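You operate a simulated robot arm through the tools that you are given. There is no shell and no other tool. Be economical: measure what you need, move in short steps, check, and stop when the job is done.

You run a simulated robot arm. Do the job below in one go: nothing can be reset, and whatever is moved stays where it is left.

Task
Top up the washing bowl to its line, then stand both cups in it.
Fine: pour from the blue jug and put the jug back.

The check looks at the end state, three seconds after you hand in, the way a careful person would. Anything else that was tipped, shoved, dropped, spilled or broken makes it a failure.

Robot
A 6-joint arm with a two-finger parallel gripper, fixed in place. Base frame: the origin is at the foot of the arm, x ahead of it, y to its left, z up. Units: cm, degrees, N and s.
With the tool pointing down near the work surface it reaches from about 16 to 84 cm from the base axis. Its first joint turns from -166.0 to 166.0 degrees. Payload 3.91 kg.
The tool frame sits at the grasp point between the pads (the TCP): z along the fingers, y along the line on which they close. The tips reach 3 cm beyond it. The gripper opens to 11 cm. The fingers are 2 cm wide and 1 cm thick; the gripper's body (4.8 by 11.2 cm) begins 5.5 cm behind the TCP.
Orientation is told as [roll, pitch, yaw] about the base's x, y, z axes, in that order, counted from this pose: with the fingers straight down and closing along the base's y, the tool's x points along the base's -x, its y along +y and its z along -z.

Tools
- The arm moves only by the tool play_rows. Its argument "plan" is a list of rows, each a list of 6 numbers: the shift along the tool's x, y, z in cm, then the turn, a rotation vector about the tool's x, y, z in degrees. In form: [[tx, ty, tz, rx, ry, rz], ...]. A call has 1 to 20 rows; each row shifts and turns the commanded pose from where the row before left it, along the tool's axes as they then stand. "grip" is the gripper command, from -1 (fully open) to 1 (shut), values between in proportion, set as the call begins (left out, the last holds). A row lasts 0.2 s, in which the tool goes at most 5 cm and 8.6 degrees; a call with a longer step from one row to the next is refused whole, and so is a gripper value outside its range. A pose out of reach is approached as far as the arm can. The call stops where the force on the tool passes 90 N (or 10 N more than at its start, if that is more) or the arm is blocked; 0.2 s more then pass. The fingers move at their own pace (about 10.8 cm/s each) and stop on an object; they squeeze with about 21 N. The grip force told is the motor's: it shows also when the fingers shut on nothing. Time passes only in rows, and 0.2 s behind the last, so rows that do not move let the fingers close. The reply holds the time, the measured pose of the TCP, the force on the tool along the base axes, the opening and the grip force, in the units named above and with some noise, and new pictures: "pictures" is both (left out), scene, wrist or none.
- Cameras (640 x 400 px; columns grow to the right, rows downward): "scene" is fixed at [4.88, 50.53, 130.05]; the picture's right is [-0.48, -0.88, 0.00], its down [-0.44, 0.24, -0.87] and it looks along [0.76, -0.41, -0.50] (base axes); focal length 214 px, centre (320, 200). "wrist" rides on the gripper at [-3.6, 0, -5.7] in the tool frame; the picture's right is [0.00, -1.00, 0.00], its down [0.97, 0.00, -0.24] and it looks along [0.24, 0.00, 0.97] (tool axes); focal length 218 px, centre (320, 200). There is no depth. A picture from a camera that has moved, and an enlarged one, comes with that camera's place and axes in the base frame and with its lens. The place of the scene camera against the robot may be out by one fixed shift of up to 1.2 cm in any direction.
- slide_trunk(by): slides the trunk up (or, below 0, down) by that many cm; the arm rides with it, the base frame stays. It gives what a move gives, with no picture.
- close_up(camera, box): a new picture of the part [left, top, right, bottom] of that camera's present view, enlarged. The clock stands still meanwhile.
- sign_off(): hands the job in; it is judged then, once.

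Work in short steps. Places have to be worked out from the pictures, the camera data and where the tool is seen: move nearer, look again, correct. Check each grasp and each placing, and mend what went wrong. You have 120 turns and 150 pictures in all, those below and enlarged ones among them. Open the gripper and draw the arm clear of the work before you hand the job in, unless the task says otherwise; then end with one line.

The tools are called after "Request:" by a JSON object that holds its "name" and its "arguments". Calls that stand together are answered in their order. play_rows: Moves the arm, as the interface text tells. Its arguments: {"type":"object","properties":{"plan":{"type":"array","items":{"type":"array","items":{"type":"number"}}},"grip":{"type":"number"},"pictures":{"type":"string","enum":["both","scene","wrist","none"]}},"required":["plan"]} The other tools are called the same way: slide_trunk (by) slides the trunk up or down; close_up (camera, box) takes an enlarged picture of a part of a camera's view; sign_off () hands the job in.

At the start:

```text
clock: 0.0
eef_pos: [31.87, 30.01, 120.92]
orientation: [0.1, 0.1, 0.1]
force: [0.7, -0.5, 0.2]
width: 11.03
gripper_force: 0.2
trunk travel left (down, up): [-40.0, 14.0]
```

scene: 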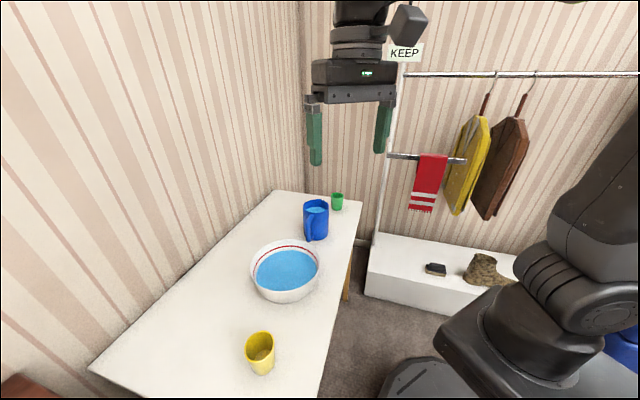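
wrist: 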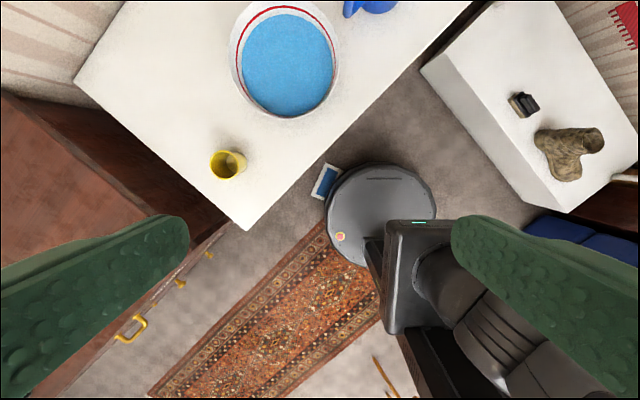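

I'll first take enlarged views of the bowl, jug and cups to locate them.

Request:
{"name": "close_up", "arguments": {"camera": "scene", "box": [220, 180, 380, 280]}}

Request:
{"name": "close_up", "arguments": {"camera": "scene", "box": [200, 280, 360, 380]}}

Request:
{"name": "close_up", "arguments": {"camera": "wrist", "box": [180, 0, 420, 150]}}

```text
4.00 times, centred on (300, 230) of scene
camera zoom: at [4.88, 50.53, 130.05], right [-0.48, -0.88, 0.0], down [-0.44, 0.24, -0.87], along [0.76, -0.41, -0.5], focal length 858 px, centre (400, 80)
```

zoom: 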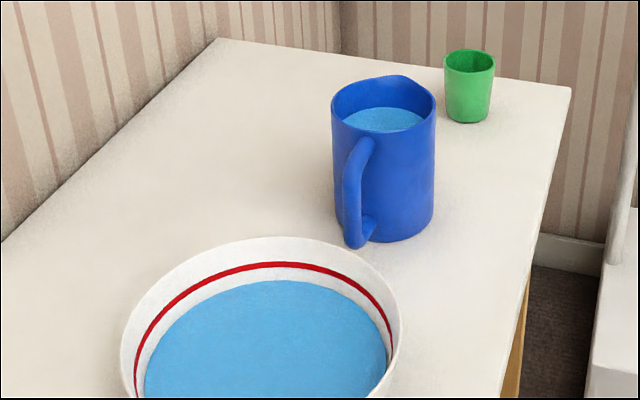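

```text
4.00 times, centred on (280, 330) of scene
camera zoom: at [4.88, 50.53, 130.05], right [-0.48, -0.88, 0.0], down [-0.44, 0.24, -0.87], along [0.76, -0.41, -0.5], focal length 858 px, centre (480, -320)
```

zoom: 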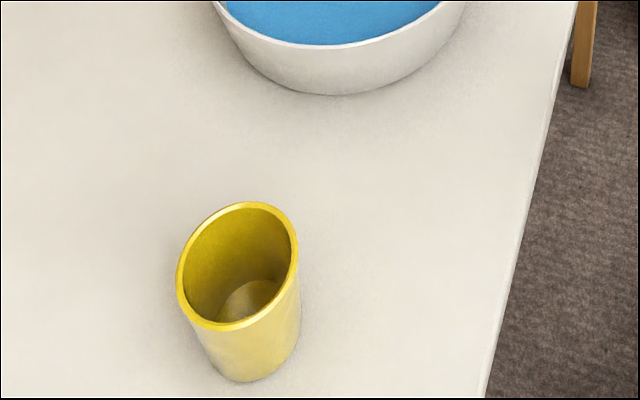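

```text
2.67 times, centred on (300, 75) of wrist
camera zoom: at [35.28, 30.02, 126.71], right [0.0, -1.0, 0.0], down [-0.97, 0.0, 0.24], along [-0.24, 0.0, -0.97], focal length 582 px, centre (373, 533)
```

zoom: 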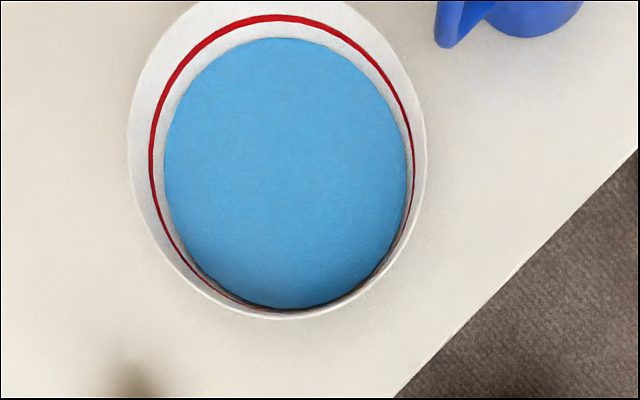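

Rough estimates: yellow cup near (31,50), bowl near (50,37) about 20 cm wide, jug near (66,19), and green cup near (78,1). I'll move the wrist camera over the jug area at a safe height for a better fix.

Request:
{"name": "play_rows", "arguments": {"plan": [[-4.5, -1.2, 0.8, 0, 0, 0], [-4.5, -1.2, 0.8, 0, 0, 0], [-4.5, -1.2, 0.8, 0, 0, 0], [-4.5, -1.2, 0.8, 0, 0, 0], [-4.5, -1.2, 0.8, 0, 0, 0], [-4.5, -1.2, 0.8, 0, 0, 0], [0, 0, 0, 0, 0, 0]], "pictures": "both"}}

```text
clock: 1.6
eef_pos: [58.96, 22.79, 116.26]
orientation: [-0.1, 0.0, 0.0]
force: [-0.3, -0.1, 1.1]
width: 11.0
gripper_force: 0.1
trunk travel left (down, up): [-40.0, 14.0]
camera wrist: at [62.39, 22.84, 122.01], right [0.0, -1.0, 0.0], down [-0.97, 0.0, 0.24], along [-0.24, 0.0, -0.97], focal length 218 px, centre (320, 200)
```

scene: 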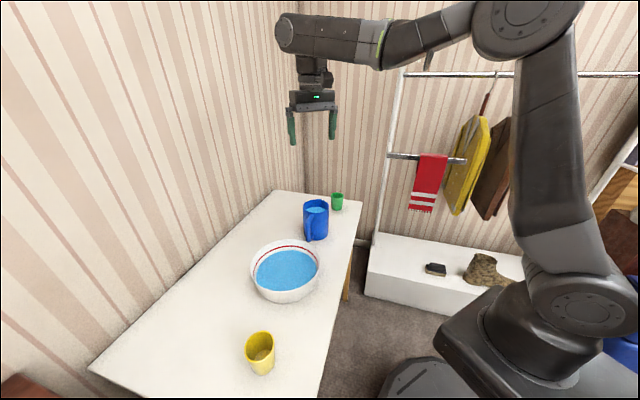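
wrist: 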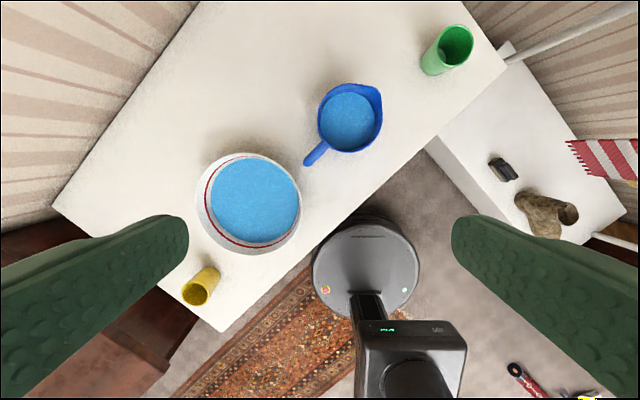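

The wrist view puts the jug axis near (66.2, 18.4). Its handle points to about 135° and its spout to −45°. I'll hover over it with the fingers closing across the handle axis (yaw −45) to centre precisely.

Request:
{"name": "play_rows", "arguments": {"plan": [[-2.4, -1.47, 3.5, 0, 0, 0], [-2.4, -1.47, 3.5, 0, 0, 0], [-2.4, -1.47, 3.5, 0, 0, 0], [0, 0, 0, 0, 0, 7.5], [0, 0, 0, 0, 0, 7.5], [0, 0, 0, 0, 0, 7.5], [0, 0, 0, 0, 0, 7.5], [0, 0, 0, 0, 0, 7.5], [0, 0, 0, 0, 0, 7.5], [0, 0, 0, 0, 0, 0]], "pictures": "both"}}

```text
clock: 3.8
eef_pos: [66.1, 18.52, 105.59]
orientation: [-0.1, 0.0, -45.1]
force: [0.6, -0.3, -0.8]
width: 10.97
gripper_force: 0.0
trunk travel left (down, up): [-40.0, 14.0]
camera wrist: at [68.43, 15.87, 111.38], right [-0.71, -0.71, 0.0], down [-0.69, 0.69, 0.24], along [-0.17, 0.17, -0.97], focal length 218 px, centre (320, 200)
```

scene: 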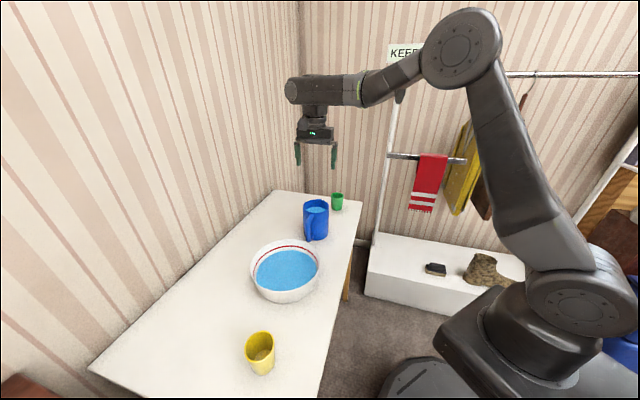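
wrist: 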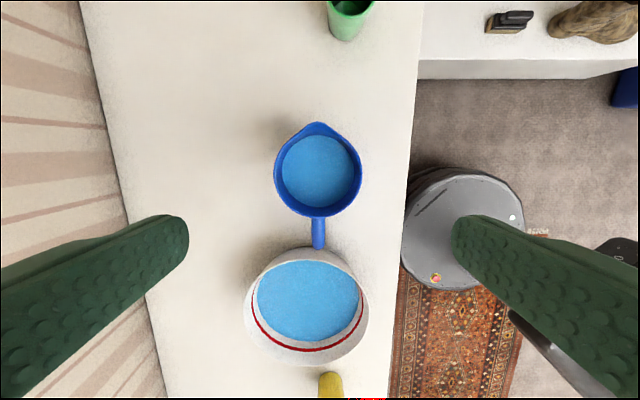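

The gripper is centred over the jug and square to the handle, and the jug's width of about 9.9 cm fits the 11 cm opening. Before grasping, I'll dry-run the pouring pose near the bowl (tilting 60° about tool y) to check it's reachable and to see the bowl.

Request:
{"name": "play_rows", "arguments": {"plan": [[4.1, 0.33, 0, 0, 0, 0], [4.1, 0.33, 0, 0, 0, 0], [4.1, 0.33, 0, 0, 0, 0], [4.1, 0.33, 0, 0, 0, 0], [4.1, 0.33, 0, 0, 0, 0], [4.1, 0.33, 0, 0, 0, 0], [4.0, 0.33, 0, 0, 0, 0], [0, 0, 0, 0, 8.5, 0], [0, 0, 0, 0, 8.5, 0], [0, 0, 0, 0, 8.5, 0], [0, 0, 0, 0, 8.5, 0], [0, 0, 0, 0, 8.5, 0], [0, 0, 0, 0, 8.5, 0], [0, 0, 0, 0, 8.5, 0], [0, 0, 0, 0, 0, 0]], "pictures": "both"}}

```text
clock: 7.0
eef_pos: [47.5, 40.31, 105.67]
orientation: [0.1, 59.6, -45.1]
force: [0.5, 0.1, -0.2]
width: 10.99
gripper_force: 0.1
trunk travel left (down, up): [-40.0, 14.0]
camera wrist: at [52.12, 35.51, 105.54], right [-0.71, -0.71, 0.0], down [-0.2, 0.2, 0.96], along [-0.68, 0.68, -0.28], focal length 218 px, centre (320, 200)
```

scene: 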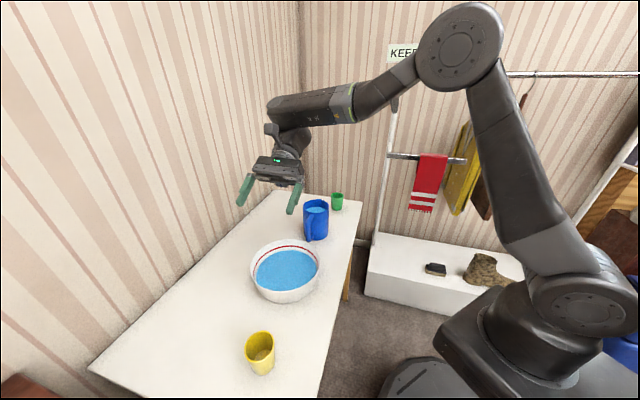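
wrist: 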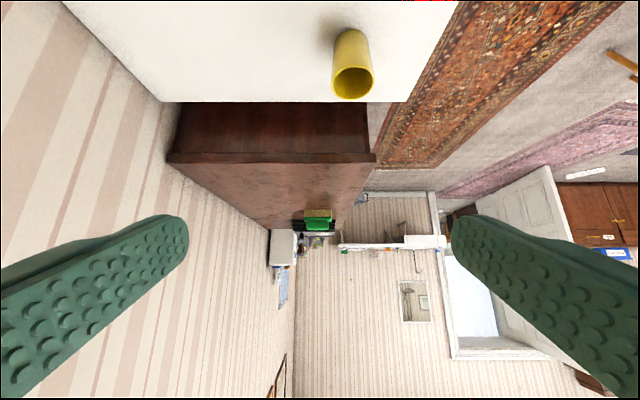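

The pose is reachable. I'll tilt back upright here and look straight down at the bowl.

Request:
{"name": "play_rows", "arguments": {"plan": [[0, 0, 0, 0, -8.5, 0], [0, 0, 0, 0, -8.5, 0], [0, 0, 0, 0, -8.5, 0], [0, 0, 0, 0, -8.5, 0], [0, 0, 0, 0, -8.5, 0], [0, 0, 0, 0, -8.5, 0], [0, 0, 0, 0, -8.5, 0], [-3, 0, 0, 0, 0, 0], [0, 0, 0, 0, 0, 0]], "pictures": "wrist"}}

Request:
{"name": "close_up", "arguments": {"camera": "wrist", "box": [180, 120, 460, 295]}}

```text
clock: 9.0
eef_pos: [49.46, 38.23, 105.51]
orientation: [0.0, 0.0, -44.9]
force: [-0.2, 0.0, -0.2]
width: 11.0
gripper_force: 0.0
trunk travel left (down, up): [-40.0, 14.0]
camera wrist: at [51.92, 35.63, 111.48], right [-0.71, -0.71, 0.0], down [-0.69, 0.69, 0.24], along [-0.17, 0.17, -0.97], focal length 218 px, centre (320, 200)
```

wrist: 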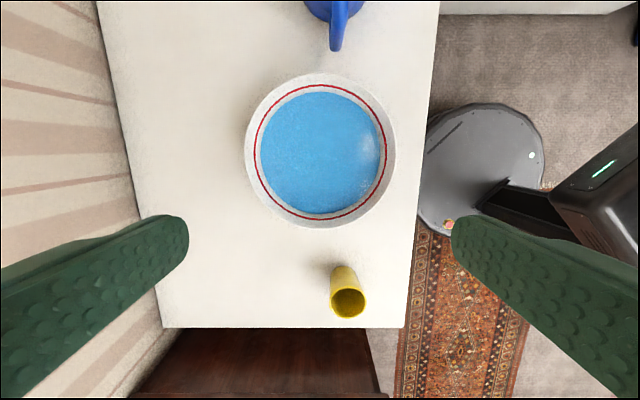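

```text
2.29 times, centred on (320, 208) of wrist
camera zoom: at [51.92, 35.63, 111.48], right [-0.71, -0.71, 0.0], down [-0.69, 0.69, 0.24], along [-0.17, 0.17, -0.97], focal length 499 px, centre (320, 183)
```

zoom: 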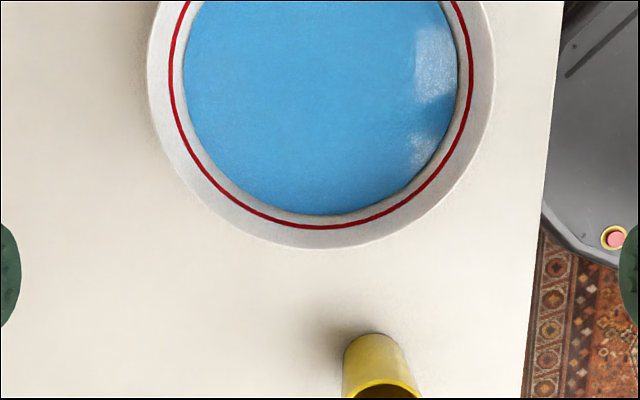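

The bowl centre comes out at (51.5, 35.9), with the water clearly below the red line. Back over the jug and partway down for a final alignment look.

Request:
{"name": "play_rows", "arguments": {"plan": [[-4.35, -0.35, 0, 0, 0, 0], [-4.35, -0.35, 0, 0, 0, 0], [-4.35, -0.35, 0, 0, 0, 0], [-4.35, -0.35, 0, 0, 0, 0], [-4.35, -0.35, 0, 0, 0, 0], [-4.35, -0.35, 0, 0, 0, 0], [0, 0, 4, 0, 0, 0], [0, 0, 4, 0, 0, 0], [0, 0, 3, 0, 0, 0], [0, 0, 0, 0, 0, 0]], "pictures": "both"}}

Request:
{"name": "close_up", "arguments": {"camera": "scene", "box": [260, 140, 380, 260]}}

```text
clock: 11.2
eef_pos: [66.66, 18.43, 94.42]
orientation: [0.0, 0.0, -44.9]
force: [0.6, 0.0, 0.1]
width: 10.99
gripper_force: 0.0
trunk travel left (down, up): [-40.0, 14.0]
camera wrist: at [69.05, 15.77, 100.28], right [-0.71, -0.71, 0.0], down [-0.69, 0.69, 0.24], along [-0.17, 0.17, -0.97], focal length 218 px, centre (320, 200)
```

scene: 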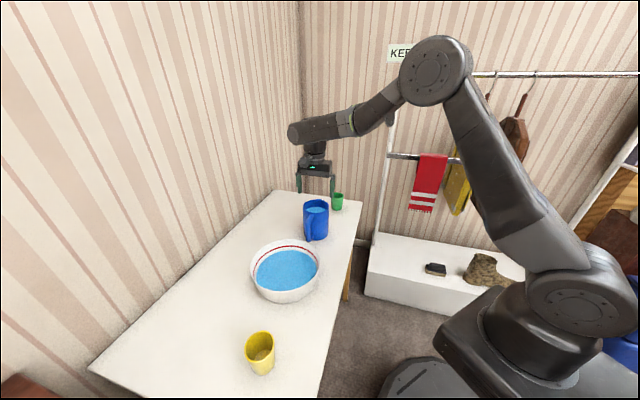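
wrist: 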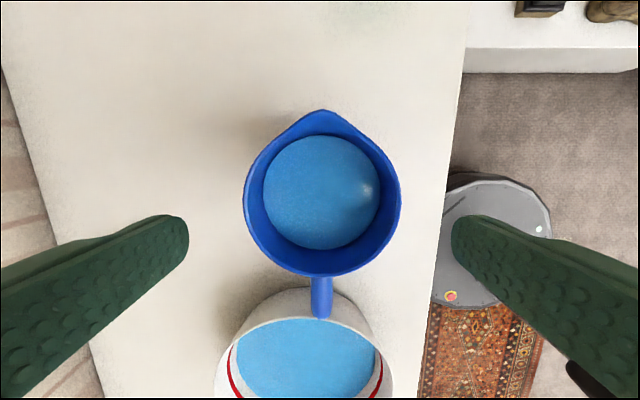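

```text
3.33 times, centred on (320, 200) of scene
camera zoom: at [4.88, 50.53, 130.05], right [-0.48, -0.88, 0.0], down [-0.44, 0.24, -0.87], along [0.76, -0.41, -0.5], focal length 715 px, centre (320, 200)
```

zoom: 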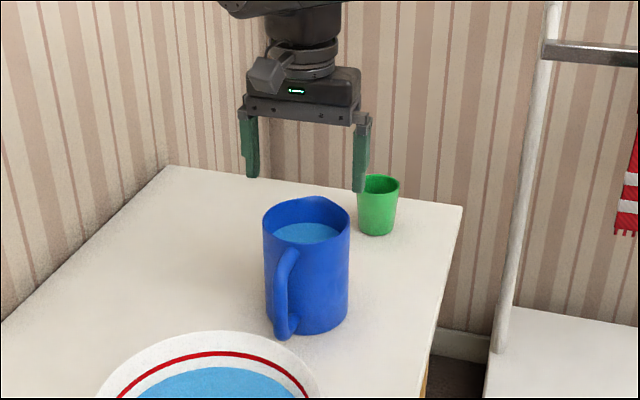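

The rim is at about z 86.3 and about 10.1 cm wide, and it is centred to within about 0.1 cm. Correcting that, I'll descend around it gently.

Request:
{"name": "play_rows", "arguments": {"plan": [[0, -0.13, 2, 0, 0, 0], [0, 0, 2, 0, 0, 0], [0, 0, 2, 0, 0, 0], [0, 0, 1.5, 0, 0, 0], [0, 0, 1.5, 0, 0, 0], [0, 0, 1.5, 0, 0, 0], [0, 0, 1.3, 0, 0, 0], [0, 0, 0, 0, 0, 0]], "pictures": "both"}}

```text
clock: 13.0
eef_pos: [66.57, 18.1, 82.68]
orientation: [0.0, 0.0, -45.0]
force: [-0.4, 0.4, 0.1]
width: 10.99
gripper_force: 0.2
trunk travel left (down, up): [-40.0, 14.0]
camera wrist: at [68.94, 15.61, 88.59], right [-0.71, -0.71, 0.0], down [-0.69, 0.69, 0.24], along [-0.17, 0.17, -0.97], focal length 218 px, centre (320, 200)
```

scene: 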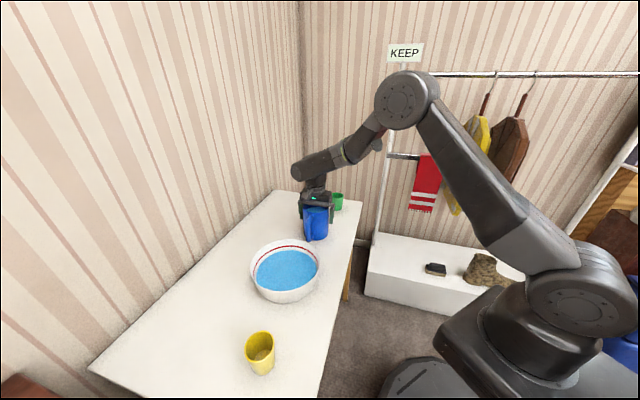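
wrist: 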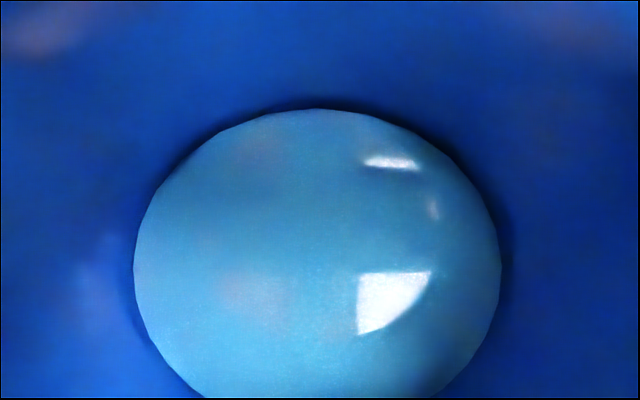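

No contact on the way down. I'll close on the jug and check the grip.

Request:
{"name": "play_rows", "arguments": {"plan": [[0, 0, 0, 0, 0, 0], [0, 0, 0, 0, 0, 0], [0, 0, 0, 0, 0, 0]], "grip": 1, "pictures": "none"}}

Request:
{"name": "play_rows", "arguments": {"plan": [[0, 0, -0.5, 0, 0, 0], [0, 0, -1, 0, 0, 0], [0, 0, -1.5, 0, 0, 0], [0, 0, 0, 0, 0, 0]], "pictures": "scene"}}

```text
clock: 13.8
eef_pos: [66.55, 18.11, 82.95]
orientation: [0.0, 0.0, -45.0]
force: [1.6, 0.6, 0.3]
width: 9.46
gripper_force: 20.8
trunk travel left (down, up): [-40.0, 14.0]
```

```text
clock: 14.8
eef_pos: [66.49, 18.2, 85.85]
orientation: [-0.1, 0.0, -44.9]
force: [-0.5, -0.2, -7.4]
width: 9.51
gripper_force: 21.3
trunk travel left (down, up): [-40.0, 14.0]
```

scene: 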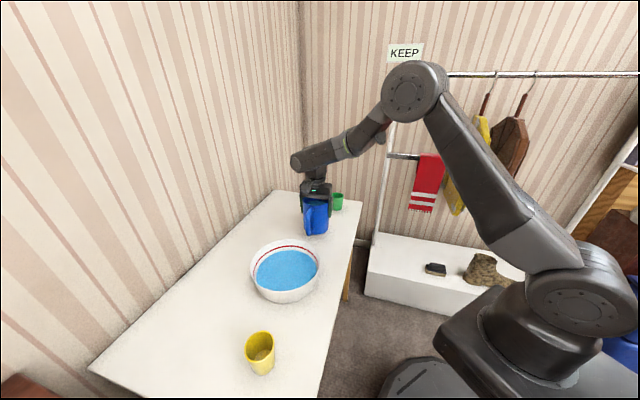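

The jug is held and lifted, at about 7.4 N. I'll raise it and carry it level, slowly, to the far side of the bowl.

Request:
{"name": "play_rows", "arguments": {"plan": [[0, 0, -2, 0, 0, 0], [0, 0, -3, 0, 0, 0], [0, 0, -3, 0, 0, 0], [0, 0, -2, 0, 0, 0], [1.2, 0.1, 0, 0, 0, 0], [2.4, 0.15, 0, 0, 0, 0], [2.5, 0.15, 0, 0, 0, 0], [2.5, 0.15, 0, 0, 0, 0], [2.5, 0.15, 0, 0, 0, 0], [2.5, 0.15, 0, 0, 0, 0], [2.5, 0.15, 0, 0, 0, 0], [2.5, 0.15, 0, 0, 0, 0], [2.5, 0.15, 0, 0, 0, 0], [2.5, 0.15, 0, 0, 0, 0], [2.5, 0.15, 0, 0, 0, 0], [2.5, 0.15, 0, 0, 0, 0], [1.5, 0.15, 0, 0, 0, 0], [0.5, 0, 0, 0, 0, 0], [0, 0, 0, 0, 0, 0]], "pictures": "both"}}

```text
clock: 18.8
eef_pos: [46.2, 41.2, 95.67]
orientation: [0.0, -0.1, -45.0]
force: [0.2, 0.5, -7.3]
width: 9.49
gripper_force: 21.2
trunk travel left (down, up): [-40.0, 14.0]
camera wrist: at [48.53, 38.62, 101.46], right [-0.71, -0.71, 0.0], down [-0.69, 0.69, 0.24], along [-0.17, 0.17, -0.97], focal length 218 px, centre (320, 200)
```

scene: 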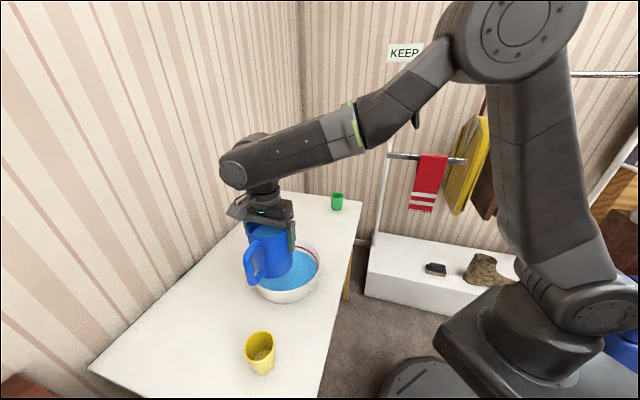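
wrist: 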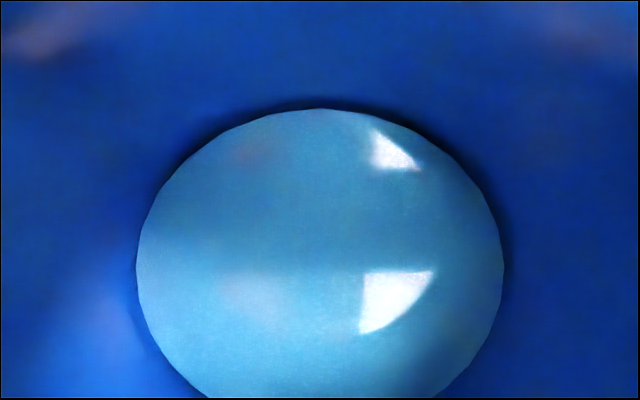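

The jug is in place over the near rim. I'll tilt to 32° first and look.

Request:
{"name": "play_rows", "arguments": {"plan": [[0, 0, 0, 0, 4, 0], [0, 0, 0, 0, 4, 0], [0, 0, 0, 0, 4, 0], [0, 0, 0, 0, 4, 0], [0, 0, 0, 0, 4, 0], [0, 0, 0, 0, 4, 0], [0, 0, 0, 0, 4, 0], [0, 0, 0, 0, 4, 0], [0, 0, 0, 0, 0, 0], [0, 0, 0, 0, 0, 0]], "pictures": "both"}}

Request:
{"name": "close_up", "arguments": {"camera": "scene", "box": [210, 190, 350, 310]}}

```text
clock: 21.0
eef_pos: [46.19, 41.16, 95.77]
orientation: [0.0, 32.0, -45.1]
force: [-0.1, -0.8, -7.7]
width: 9.5
gripper_force: 21.0
trunk travel left (down, up): [-40.0, 14.0]
camera wrist: at [50.37, 36.84, 98.81], right [-0.71, -0.71, 0.0], down [-0.49, 0.49, 0.72], along [-0.51, 0.51, -0.7], focal length 218 px, centre (320, 200)
```

scene: 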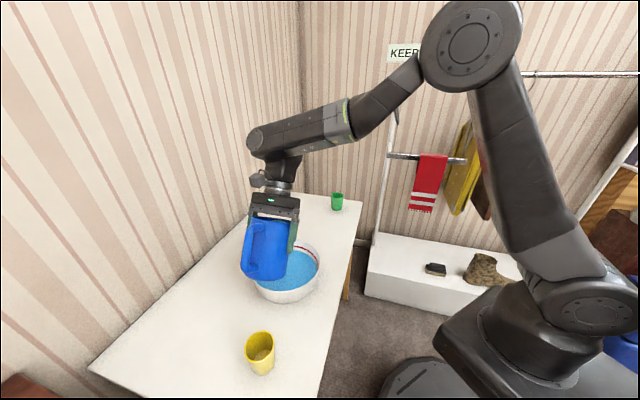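
wrist: 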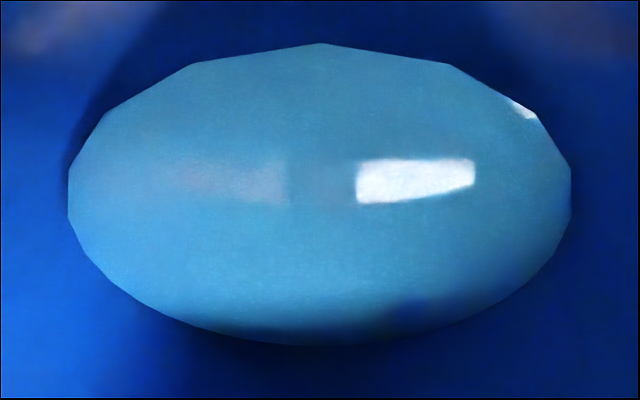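

```text
3.33 times, centred on (280, 250) of scene
camera zoom: at [4.88, 50.53, 130.05], right [-0.48, -0.88, 0.0], down [-0.44, 0.24, -0.87], along [0.76, -0.41, -0.5], focal length 715 px, centre (453, 33)
```

zoom: 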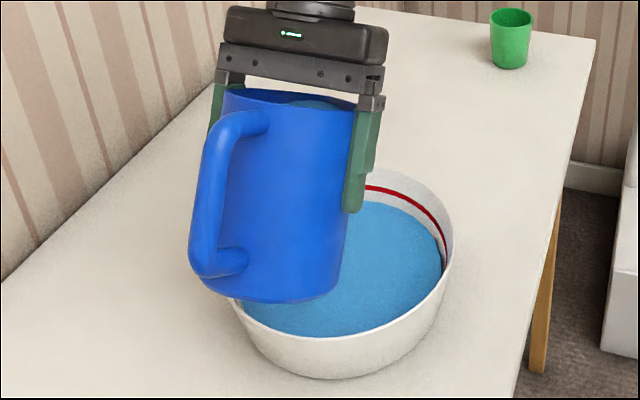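

No pour yet and the grip is steady. I'll tilt on in small steps, watching the weight.

Request:
{"name": "play_rows", "arguments": {"plan": [[0, 0, 0, 0, 3, 0], [0, 0, 0, 0, 3, 0], [0, 0, 0, 0, 2, 0], [0, 0, 0, 0, 0, 0], [0, 0, 0, 0, 0, 0], [0, 0, 0, 0, 0, 0], [0, 0, 0, 0, 0, 0]], "pictures": "scene"}}

```text
clock: 22.6
eef_pos: [46.08, 41.02, 95.71]
orientation: [-0.2, 40.1, -45.0]
force: [0.0, -0.6, -7.5]
width: 9.48
gripper_force: 21.6
trunk travel left (down, up): [-40.0, 14.0]
```

scene: 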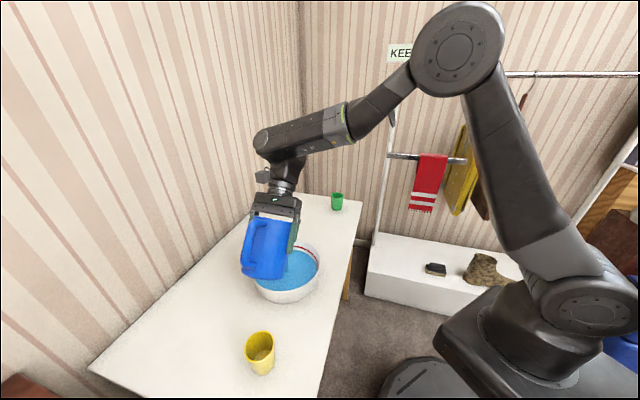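

Still about 7.5 N, so nothing has flowed. Next is 46°.

Request:
{"name": "play_rows", "arguments": {"plan": [[0, 0, 0, 0, 2, 0], [0, 0, 0, 0, 2, 0], [0, 0, 0, 0, 2, 0], [0, 0, 0, 0, 0, 0], [0, 0, 0, 0, 0, 0], [0, 0, 0, 0, 0, 0], [0, 0, 0, 0, 0, 0]], "pictures": "both"}}

```text
clock: 24.2
eef_pos: [46.17, 41.15, 95.65]
orientation: [-0.1, 46.0, -45.1]
force: [0.0, -0.4, -6.8]
width: 9.5
gripper_force: 21.1
trunk travel left (down, up): [-40.0, 14.0]
camera wrist: at [50.7, 36.45, 97.2], right [-0.71, -0.71, 0.0], down [-0.35, 0.36, 0.87], along [-0.61, 0.61, -0.5], focal length 218 px, centre (320, 200)
```

scene: 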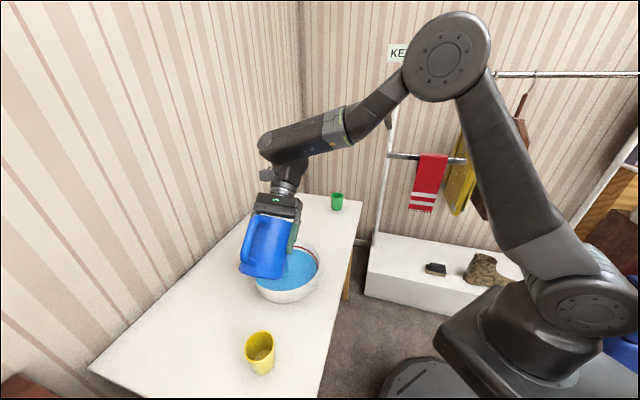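
wrist: 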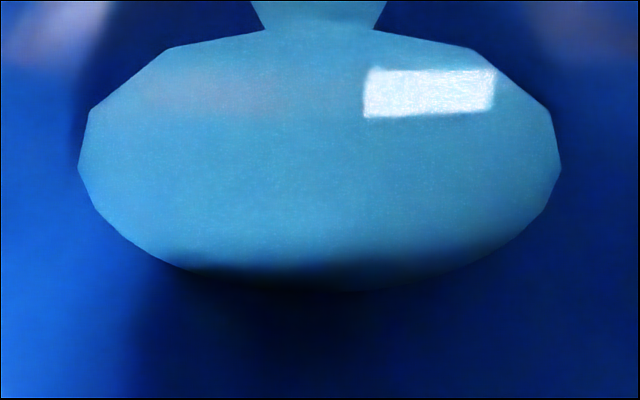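

Water is now running over the spout. I'll zoom on the bowl to see where the stream lands.

Request:
{"name": "close_up", "arguments": {"camera": "scene", "box": [235, 220, 335, 310]}}

```text
4.44 times, centred on (285, 265) of scene
camera zoom: at [4.88, 50.53, 130.05], right [-0.48, -0.88, 0.0], down [-0.44, 0.24, -0.87], along [0.76, -0.41, -0.5], focal length 953 px, centre (476, -89)
```

zoom: 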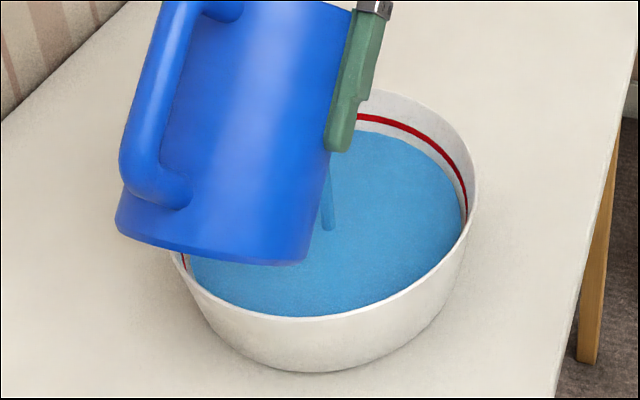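

The stream lands well inside the bowl. I'll hold this tilt and watch the level.

Request:
{"name": "play_rows", "arguments": {"plan": [[0, 0, 0, 0, 0, 0], [0, 0, 0, 0, 0, 0], [0, 0, 0, 0, 0, 0], [0, 0, 0, 0, 0, 0], [0, 0, 0, 0, 0, 0], [0, 0, 0, 0, 0, 0], [0, 0, 0, 0, 0, 0], [0, 0, 0, 0, 0, 0]], "pictures": "none"}}

Request:
{"name": "close_up", "arguments": {"camera": "scene", "box": [235, 220, 335, 310]}}

```text
clock: 26.0
eef_pos: [46.23, 41.31, 95.8]
orientation: [0.0, 46.0, -45.0]
force: [0.1, 0.0, -6.5]
width: 9.5
gripper_force: 20.8
trunk travel left (down, up): [-40.0, 14.0]
```

```text
4.44 times, centred on (285, 265) of scene
camera zoom: at [4.88, 50.53, 130.05], right [-0.48, -0.88, 0.0], down [-0.44, 0.24, -0.87], along [0.76, -0.41, -0.5], focal length 953 px, centre (476, -89)
```

zoom: 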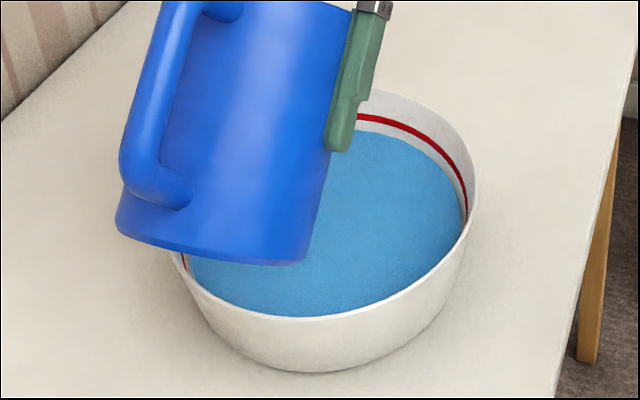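

The flow stopped with about 90 ml poured, and the gap to the line is now about 0.7 cm. I'll tilt to 52°.

Request:
{"name": "play_rows", "arguments": {"plan": [[0, 0, 0, 0, 2, 0], [0, 0, 0, 0, 2, 0], [0, 0, 0, 0, 2, 0], [0, 0, 0, 0, 0, 0], [0, 0, 0, 0, 0, 0], [0, 0, 0, 0, 0, 0], [0, 0, 0, 0, 0, 0], [0, 0, 0, 0, 0, 0], [0, 0, 0, 0, 0, 0], [0, 0, 0, 0, 0, 0], [0, 0, 0, 0, 0, 0]], "pictures": "none"}}

Request:
{"name": "close_up", "arguments": {"camera": "scene", "box": [235, 220, 335, 310]}}

```text
clock: 28.4
eef_pos: [46.21, 41.02, 95.81]
orientation: [-0.2, 52.0, -45.0]
force: [-0.1, -0.3, -6.2]
width: 9.49
gripper_force: 20.5
trunk travel left (down, up): [-40.0, 14.0]
```

```text
4.44 times, centred on (285, 265) of scene
camera zoom: at [4.88, 50.53, 130.05], right [-0.48, -0.88, 0.0], down [-0.44, 0.24, -0.87], along [0.76, -0.41, -0.5], focal length 953 px, centre (476, -89)
```

zoom: 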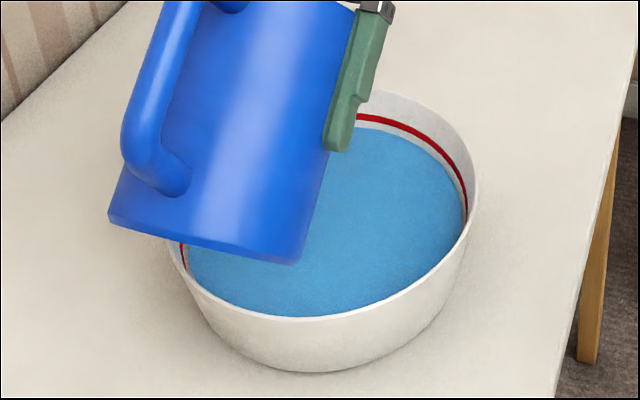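

Still below the line, with about 0.3 N more poured. Next is 57°.

Request:
{"name": "play_rows", "arguments": {"plan": [[0, 0, 0, 0, 2, 0], [0, 0, 0, 0, 2, 0], [0, 0, 0, 0, 1, 0], [0, 0, 0, 0, 0, 0], [0, 0, 0, 0, 0, 0], [0, 0, 0, 0, 0, 0], [0, 0, 0, 0, 0, 0], [0, 0, 0, 0, 0, 0], [0, 0, 0, 0, 0, 0], [0, 0, 0, 0, 0, 0], [0, 0, 0, 0, 0, 0]], "pictures": "none"}}

Request:
{"name": "close_up", "arguments": {"camera": "scene", "box": [275, 225, 345, 285]}}

```text
clock: 30.8
eef_pos: [46.19, 41.01, 95.8]
orientation: [-0.2, 57.1, -45.0]
force: [0.0, 0.0, -4.7]
width: 9.49
gripper_force: 21.1
trunk travel left (down, up): [-40.0, 14.0]
```

```text
6.67 times, centred on (310, 255) of scene
camera zoom: at [4.88, 50.53, 130.05], right [-0.48, -0.88, 0.0], down [-0.44, 0.24, -0.87], along [0.76, -0.41, -0.5], focal length 1430 px, centre (387, -167)
```

zoom: 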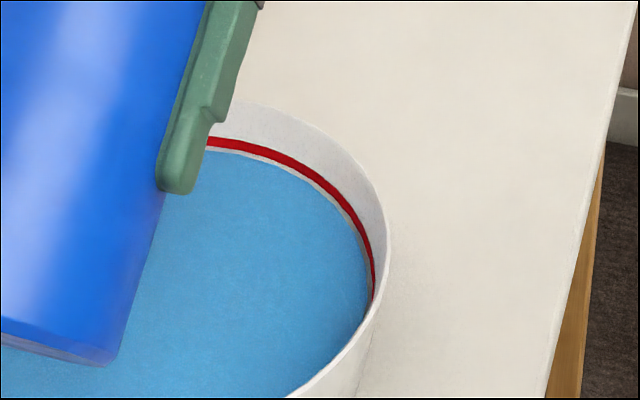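

Close now: about 0.2 cm remains to the lower edge of the line. I'll go 1.5° more and wait.

Request:
{"name": "play_rows", "arguments": {"plan": [[0, 0, 0, 0, 1.5, 0], [0, 0, 0, 0, 0, 0], [0, 0, 0, 0, 0, 0], [0, 0, 0, 0, 0, 0], [0, 0, 0, 0, 0, 0], [0, 0, 0, 0, 0, 0], [0, 0, 0, 0, 0, 0], [0, 0, 0, 0, 0, 0], [0, 0, 0, 0, 0, 0]], "pictures": "wrist"}}

Request:
{"name": "close_up", "arguments": {"camera": "scene", "box": [275, 225, 345, 285]}}

```text
clock: 32.8
eef_pos: [46.21, 41.21, 95.81]
orientation: [-0.1, 58.4, -45.0]
force: [0.1, 0.4, -4.5]
width: 9.47
gripper_force: 21.0
trunk travel left (down, up): [-40.0, 14.0]
camera wrist: at [50.78, 36.31, 95.79], right [-0.71, -0.71, 0.0], down [-0.21, 0.21, 0.95], along [-0.67, 0.67, -0.3], focal length 218 px, centre (320, 200)
```

wrist: 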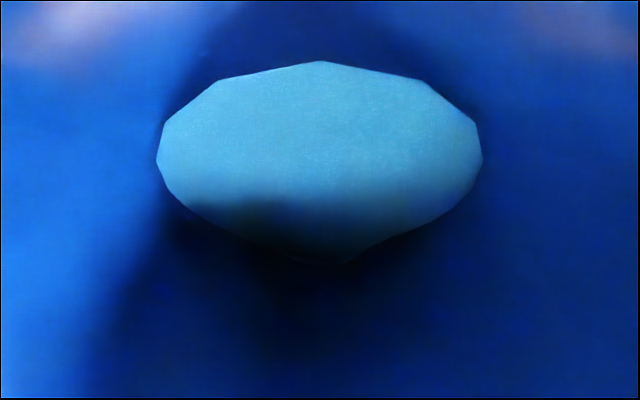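

```text
6.67 times, centred on (310, 255) of scene
camera zoom: at [4.88, 50.53, 130.05], right [-0.48, -0.88, 0.0], down [-0.44, 0.24, -0.87], along [0.76, -0.41, -0.5], focal length 1430 px, centre (387, -167)
```

zoom: 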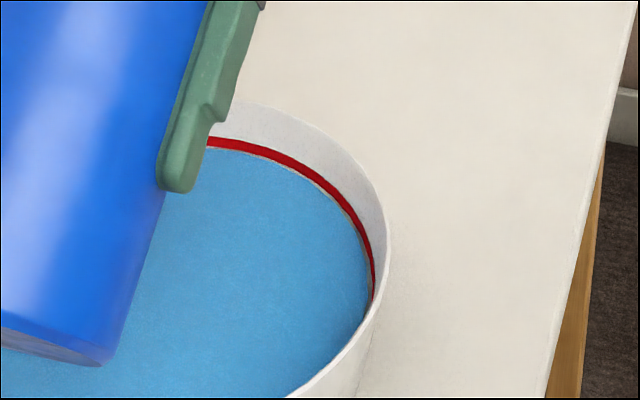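

Flow has stopped with the water just under the line's lower edge. I'll go 2° more.

Request:
{"name": "play_rows", "arguments": {"plan": [[0, 0, 0, 0, 2, 0], [0, 0, 0, 0, 0, 0], [0, 0, 0, 0, 0, 0], [0, 0, 0, 0, 0, 0], [0, 0, 0, 0, 0, 0], [0, 0, 0, 0, 0, 0], [0, 0, 0, 0, 0, 0], [0, 0, 0, 0, 0, 0], [0, 0, 0, 0, 0, 0]], "pictures": "none"}}

Request:
{"name": "close_up", "arguments": {"camera": "scene", "box": [275, 225, 345, 285]}}

```text
clock: 34.8
eef_pos: [46.19, 41.21, 95.81]
orientation: [-0.1, 60.4, -45.1]
force: [0.1, 0.2, -4.5]
width: 9.49
gripper_force: 21.2
trunk travel left (down, up): [-40.0, 14.0]
```

```text
6.67 times, centred on (310, 255) of scene
camera zoom: at [4.88, 50.53, 130.05], right [-0.48, -0.88, 0.0], down [-0.44, 0.24, -0.87], along [0.76, -0.41, -0.5], focal length 1430 px, centre (387, -167)
```

zoom: 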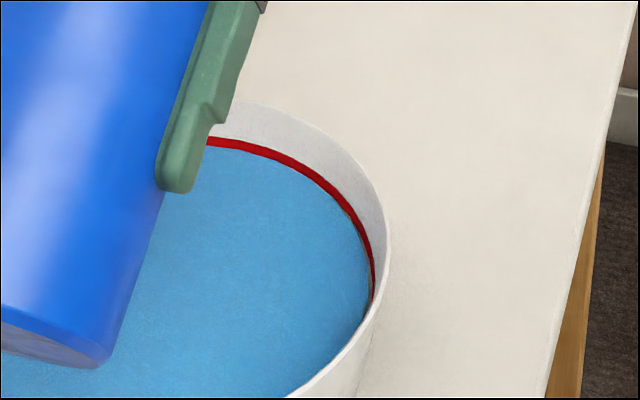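

The water now meets the lower edge of the line. One last 1.5° should bring it into the line's width.

Request:
{"name": "play_rows", "arguments": {"plan": [[0, 0, 0, 0, 1.5, 0], [0, 0, 0, 0, 0, 0], [0, 0, 0, 0, 0, 0], [0, 0, 0, 0, 0, 0], [0, 0, 0, 0, 0, 0], [0, 0, 0, 0, 0, 0], [0, 0, 0, 0, 0, 0], [0, 0, 0, 0, 0, 0]], "pictures": "none"}}

Request:
{"name": "close_up", "arguments": {"camera": "scene", "box": [275, 225, 345, 285]}}

```text
clock: 36.6
eef_pos: [46.15, 41.19, 95.83]
orientation: [-0.1, 62.0, -44.9]
force: [-0.8, -0.7, -3.3]
width: 9.47
gripper_force: 20.8
trunk travel left (down, up): [-40.0, 14.0]
```

```text
6.67 times, centred on (310, 255) of scene
camera zoom: at [4.88, 50.53, 130.05], right [-0.48, -0.88, 0.0], down [-0.44, 0.24, -0.87], along [0.76, -0.41, -0.5], focal length 1430 px, centre (387, -167)
```

zoom: 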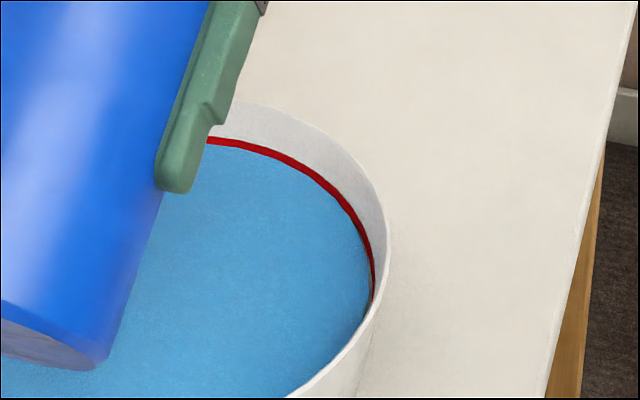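

The water now sits within the line. I'll tilt the jug back upright.

Request:
{"name": "play_rows", "arguments": {"plan": [[0, 0, 0, 0, -5, 0], [0, 0, 0, 0, -5, 0], [0, 0, 0, 0, -5, 0], [0, 0, 0, 0, -5, 0], [0, 0, 0, 0, -5, 0], [0, 0, 0, 0, -5, 0], [0, 0, 0, 0, -5, 0], [0, 0, 0, 0, -5, 0], [0, 0, 0, 0, -5, 0], [0, 0, 0, 0, -5, 0], [0, 0, 0, 0, -5, 0], [0, 0, 0, 0, -4, 0], [0, 0, 0, 0, -3, 0], [0, 0, 0, 0, 0, 0], [0, 0, 0, 0, 0, 0]], "pictures": "both"}}

Request:
{"name": "close_up", "arguments": {"camera": "scene", "box": [210, 190, 350, 310]}}

```text
clock: 39.8
eef_pos: [46.1, 41.15, 95.82]
orientation: [0.0, 0.1, -45.0]
force: [-0.9, 0.3, -3.0]
width: 9.49
gripper_force: 21.2
trunk travel left (down, up): [-40.0, 14.0]
camera wrist: at [48.57, 38.53, 101.6], right [-0.71, -0.71, 0.0], down [-0.69, 0.69, 0.24], along [-0.17, 0.17, -0.97], focal length 218 px, centre (320, 200)
```

scene: 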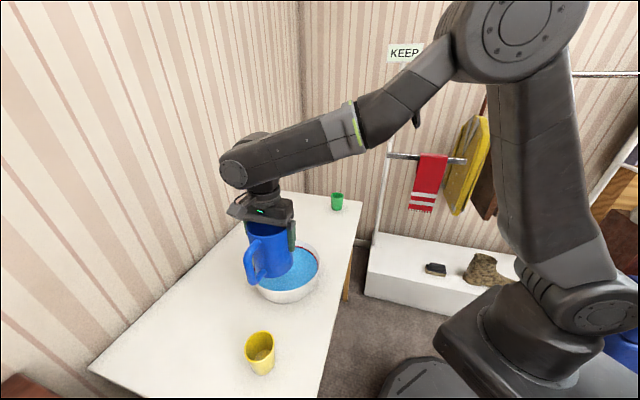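
wrist: 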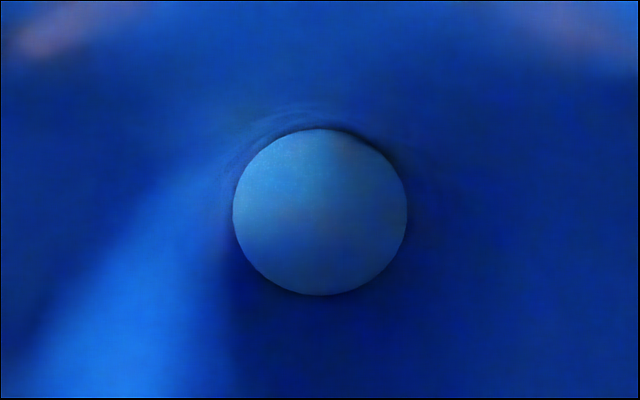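

```text
3.33 times, centred on (280, 250) of scene
camera zoom: at [4.88, 50.53, 130.05], right [-0.48, -0.88, 0.0], down [-0.44, 0.24, -0.87], along [0.76, -0.41, -0.5], focal length 715 px, centre (453, 33)
```

zoom: 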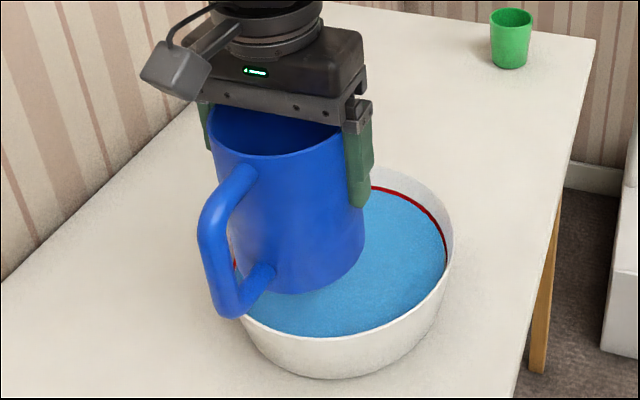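

The bowl looks right and nothing is spilled. I'll carry the jug back to its spot at (66.55, 18.1) and lower it to just above the table.

Request:
{"name": "play_rows", "arguments": {"plan": [[-1.7, -0.1, 0, 0, 0, 0], [-3.4, -0.2, 0, 0, 0, 0], [-3.4, -0.2, 0, 0, 0, 0], [-3.4, -0.2, 0, 0, 0, 0], [-3.4, -0.2, 0, 0, 0, 0], [-3.4, -0.2, 0, 0, 0, 0], [-3.4, -0.2, 0, 0, 0, 0], [-3.4, -0.2, 0, 0, 0, 0], [-3.4, -0.2, 0, 0, 0, 0], [-1.86, -0.14, 0, 0, 0, 0], [0, 0, 3, 0, 0, 0], [0, 0, 3, 0, 0, 0], [0, 0, 3, 0, 0, 0], [0, 0, 2, 0, 0, 0], [0, 0, 0.9, 0, 0, 0], [0, 0, 0, 0, 0, 0]], "pictures": "scene"}}

```text
clock: 43.2
eef_pos: [66.68, 17.91, 83.81]
orientation: [0.0, 0.0, -44.9]
force: [0.4, 0.5, -3.4]
width: 9.49
gripper_force: 21.4
trunk travel left (down, up): [-40.0, 14.0]
```

scene: 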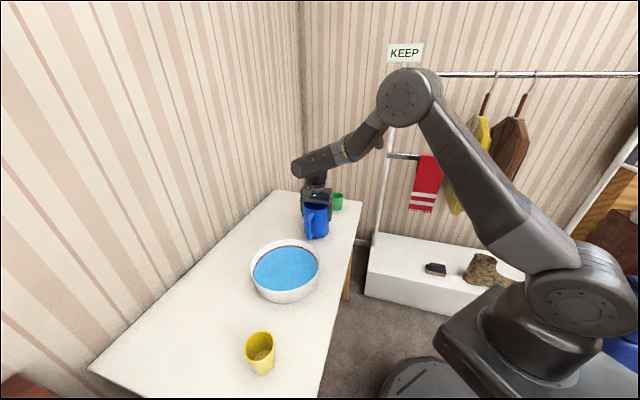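

The jug is over its spot. I'll lower it the last centimetre in small steps until the force drops off.

Request:
{"name": "play_rows", "arguments": {"plan": [[0.1, 0, 0.3, 0, 0, 0], [0, 0, 0.3, 0, 0, 0], [0, 0, 0.2, 0, 0, 0], [0, 0, 0, 0, 0, 0]], "pictures": "none"}}

```text
clock: 44.2
eef_pos: [66.61, 18.15, 83.15]
orientation: [0.0, 0.1, -45.0]
force: [0.0, -0.5, -3.5]
width: 9.51
gripper_force: 20.9
trunk travel left (down, up): [-40.0, 14.0]
```

Request:
{"name": "play_rows", "arguments": {"plan": [[0, 0, 0.2, 0, 0, 0], [0, 0, 0.15, 0, 0, 0], [0, 0, 0, 0, 0, 0]], "pictures": "none"}}

```text
clock: 45.0
eef_pos: [66.7, 18.2, 82.94]
orientation: [0.0, -0.1, -45.0]
force: [0.2, 1.1, 5.8]
width: 9.5
gripper_force: 21.2
trunk travel left (down, up): [-40.0, 14.0]
```

The force has turned upward, so the jug is standing on the table. I'll open the gripper and draw straight up.

Request:
{"name": "play_rows", "arguments": {"plan": [[0, 0, 0, 0, 0, 0], [0, 0, 0, 0, 0, 0], [0, 0, 0, 0, 0, 0], [0, 0, -1, 0, 0, 0], [0, 0, -2, 0, 0, 0], [0, 0, -3, 0, 0, 0], [0, 0, -4, 0, 0, 0], [0, 0, -4, 0, 0, 0], [0, 0, 0, 0, 0, 0]], "grip": -1, "pictures": "both"}}

```text
clock: 47.0
eef_pos: [66.36, 17.88, 96.81]
orientation: [0.1, 0.0, -45.0]
force: [-0.4, -0.6, -0.5]
width: 11.02
gripper_force: 0.0
trunk travel left (down, up): [-40.0, 14.0]
camera wrist: at [68.81, 15.34, 102.62], right [-0.71, -0.71, 0.0], down [-0.69, 0.69, 0.24], along [-0.17, 0.17, -0.97], focal length 218 px, centre (320, 200)
```

scene: 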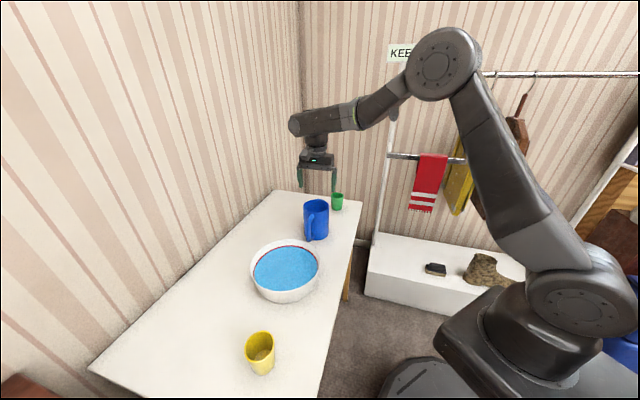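
wrist: 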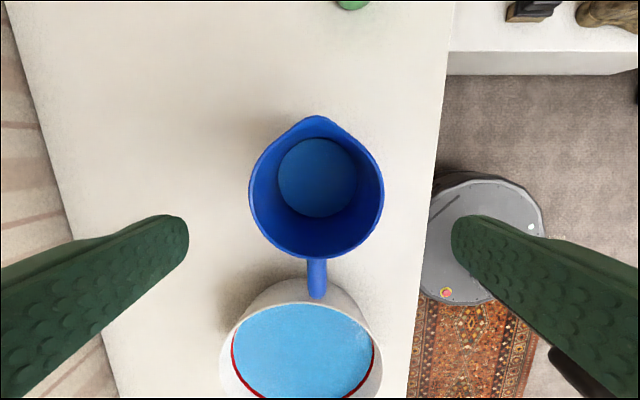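

The jug stands back on its spot, upright. Next I'll hover over the green cup at about (78, 0.9) to centre on it.

Request:
{"name": "play_rows", "arguments": {"plan": [[-4.04, -0.76, 0, 0, 0, 0], [-4.04, -0.76, 0, 0, 0, 0], [-4.04, -0.76, 0, 0, 0, 0], [-4.04, -0.76, 0, 0, 0, 0], [-4.04, -0.76, 0, 0, 0, 0], [0, 0, 0, 0, 0, 0], [0, 0, 0, 0, 0, 0]], "pictures": "both"}}

```text
clock: 48.6
eef_pos: [78.2, 1.09, 96.86]
orientation: [-0.1, 0.0, -45.1]
force: [0.0, -0.6, 0.2]
width: 10.98
gripper_force: 0.2
trunk travel left (down, up): [-40.0, 14.0]
camera wrist: at [80.59, -1.44, 102.57], right [-0.71, -0.71, 0.0], down [-0.69, 0.69, 0.24], along [-0.17, 0.17, -0.97], focal length 218 px, centre (320, 200)
```

scene: 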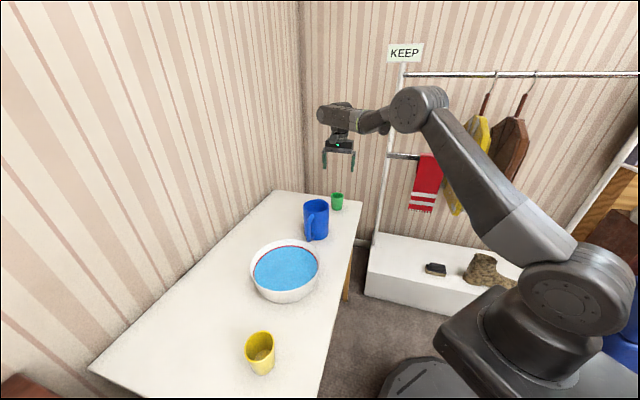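
wrist: 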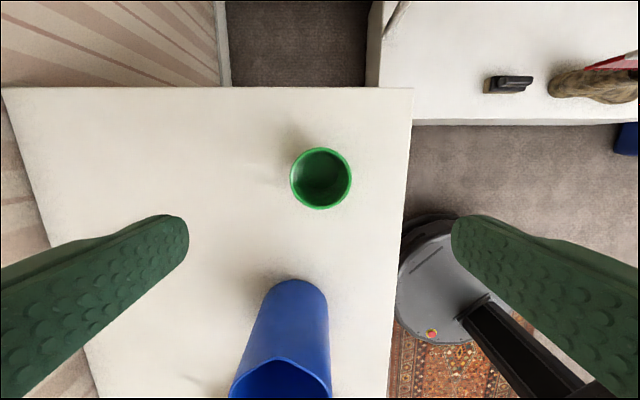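

The green cup is at (78.35, 0.8), about 6.3 cm wide, and centred on the closing axis. I'll descend and grip near the top.

Request:
{"name": "play_rows", "arguments": {"plan": [[-0.3, -0.1, 3.5, 0, 0, 0], [0, 0, 3.5, 0, 0, 0], [0, 0, 3.5, 0, 0, 0], [0, 0, 3, 0, 0, 0], [0, 0, 2, 0, 0, 0], [0, 0, 1.7, 0, 0, 0], [0, 0, 0, 0, 0, 0]], "grip": -0.7, "pictures": "both"}}

Request:
{"name": "close_up", "arguments": {"camera": "scene", "box": [290, 150, 390, 240]}}

```text
clock: 50.2
eef_pos: [78.27, 0.93, 79.6]
orientation: [0.1, 0.0, -45.0]
force: [0.4, -1.0, -0.8]
width: 9.36
gripper_force: 0.0
trunk travel left (down, up): [-40.0, 14.0]
camera wrist: at [80.64, -1.64, 85.39], right [-0.71, -0.71, 0.0], down [-0.69, 0.69, 0.24], along [-0.17, 0.17, -0.97], focal length 218 px, centre (320, 200)
```

scene: 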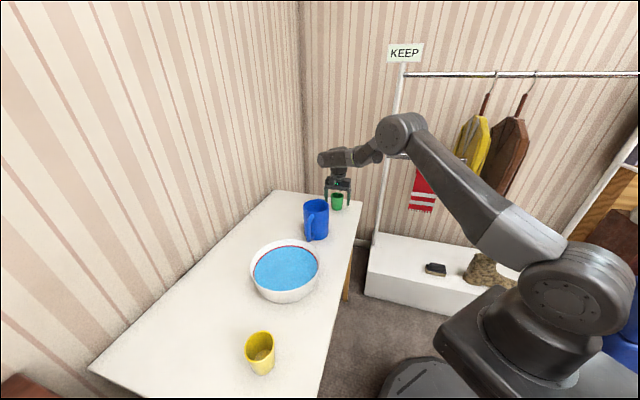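
wrist: 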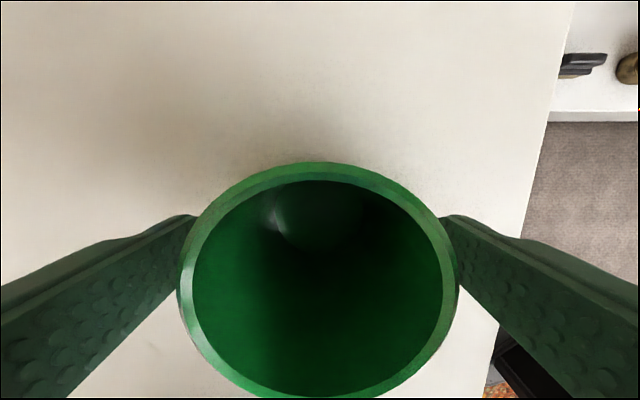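

```text
4.44 times, centred on (340, 195) of scene
camera zoom: at [4.88, 50.53, 130.05], right [-0.48, -0.88, 0.0], down [-0.44, 0.24, -0.87], along [0.76, -0.41, -0.5], focal length 953 px, centre (231, 222)
```

zoom: 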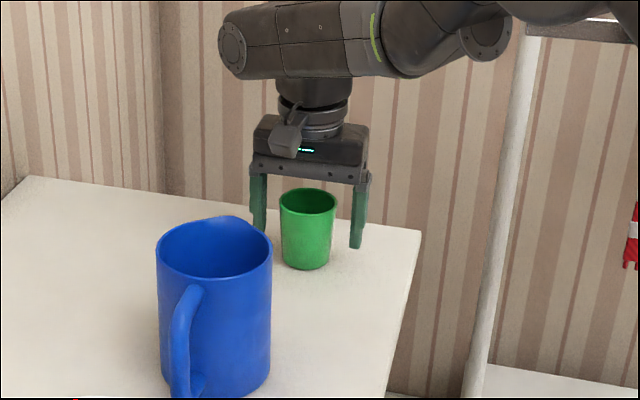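

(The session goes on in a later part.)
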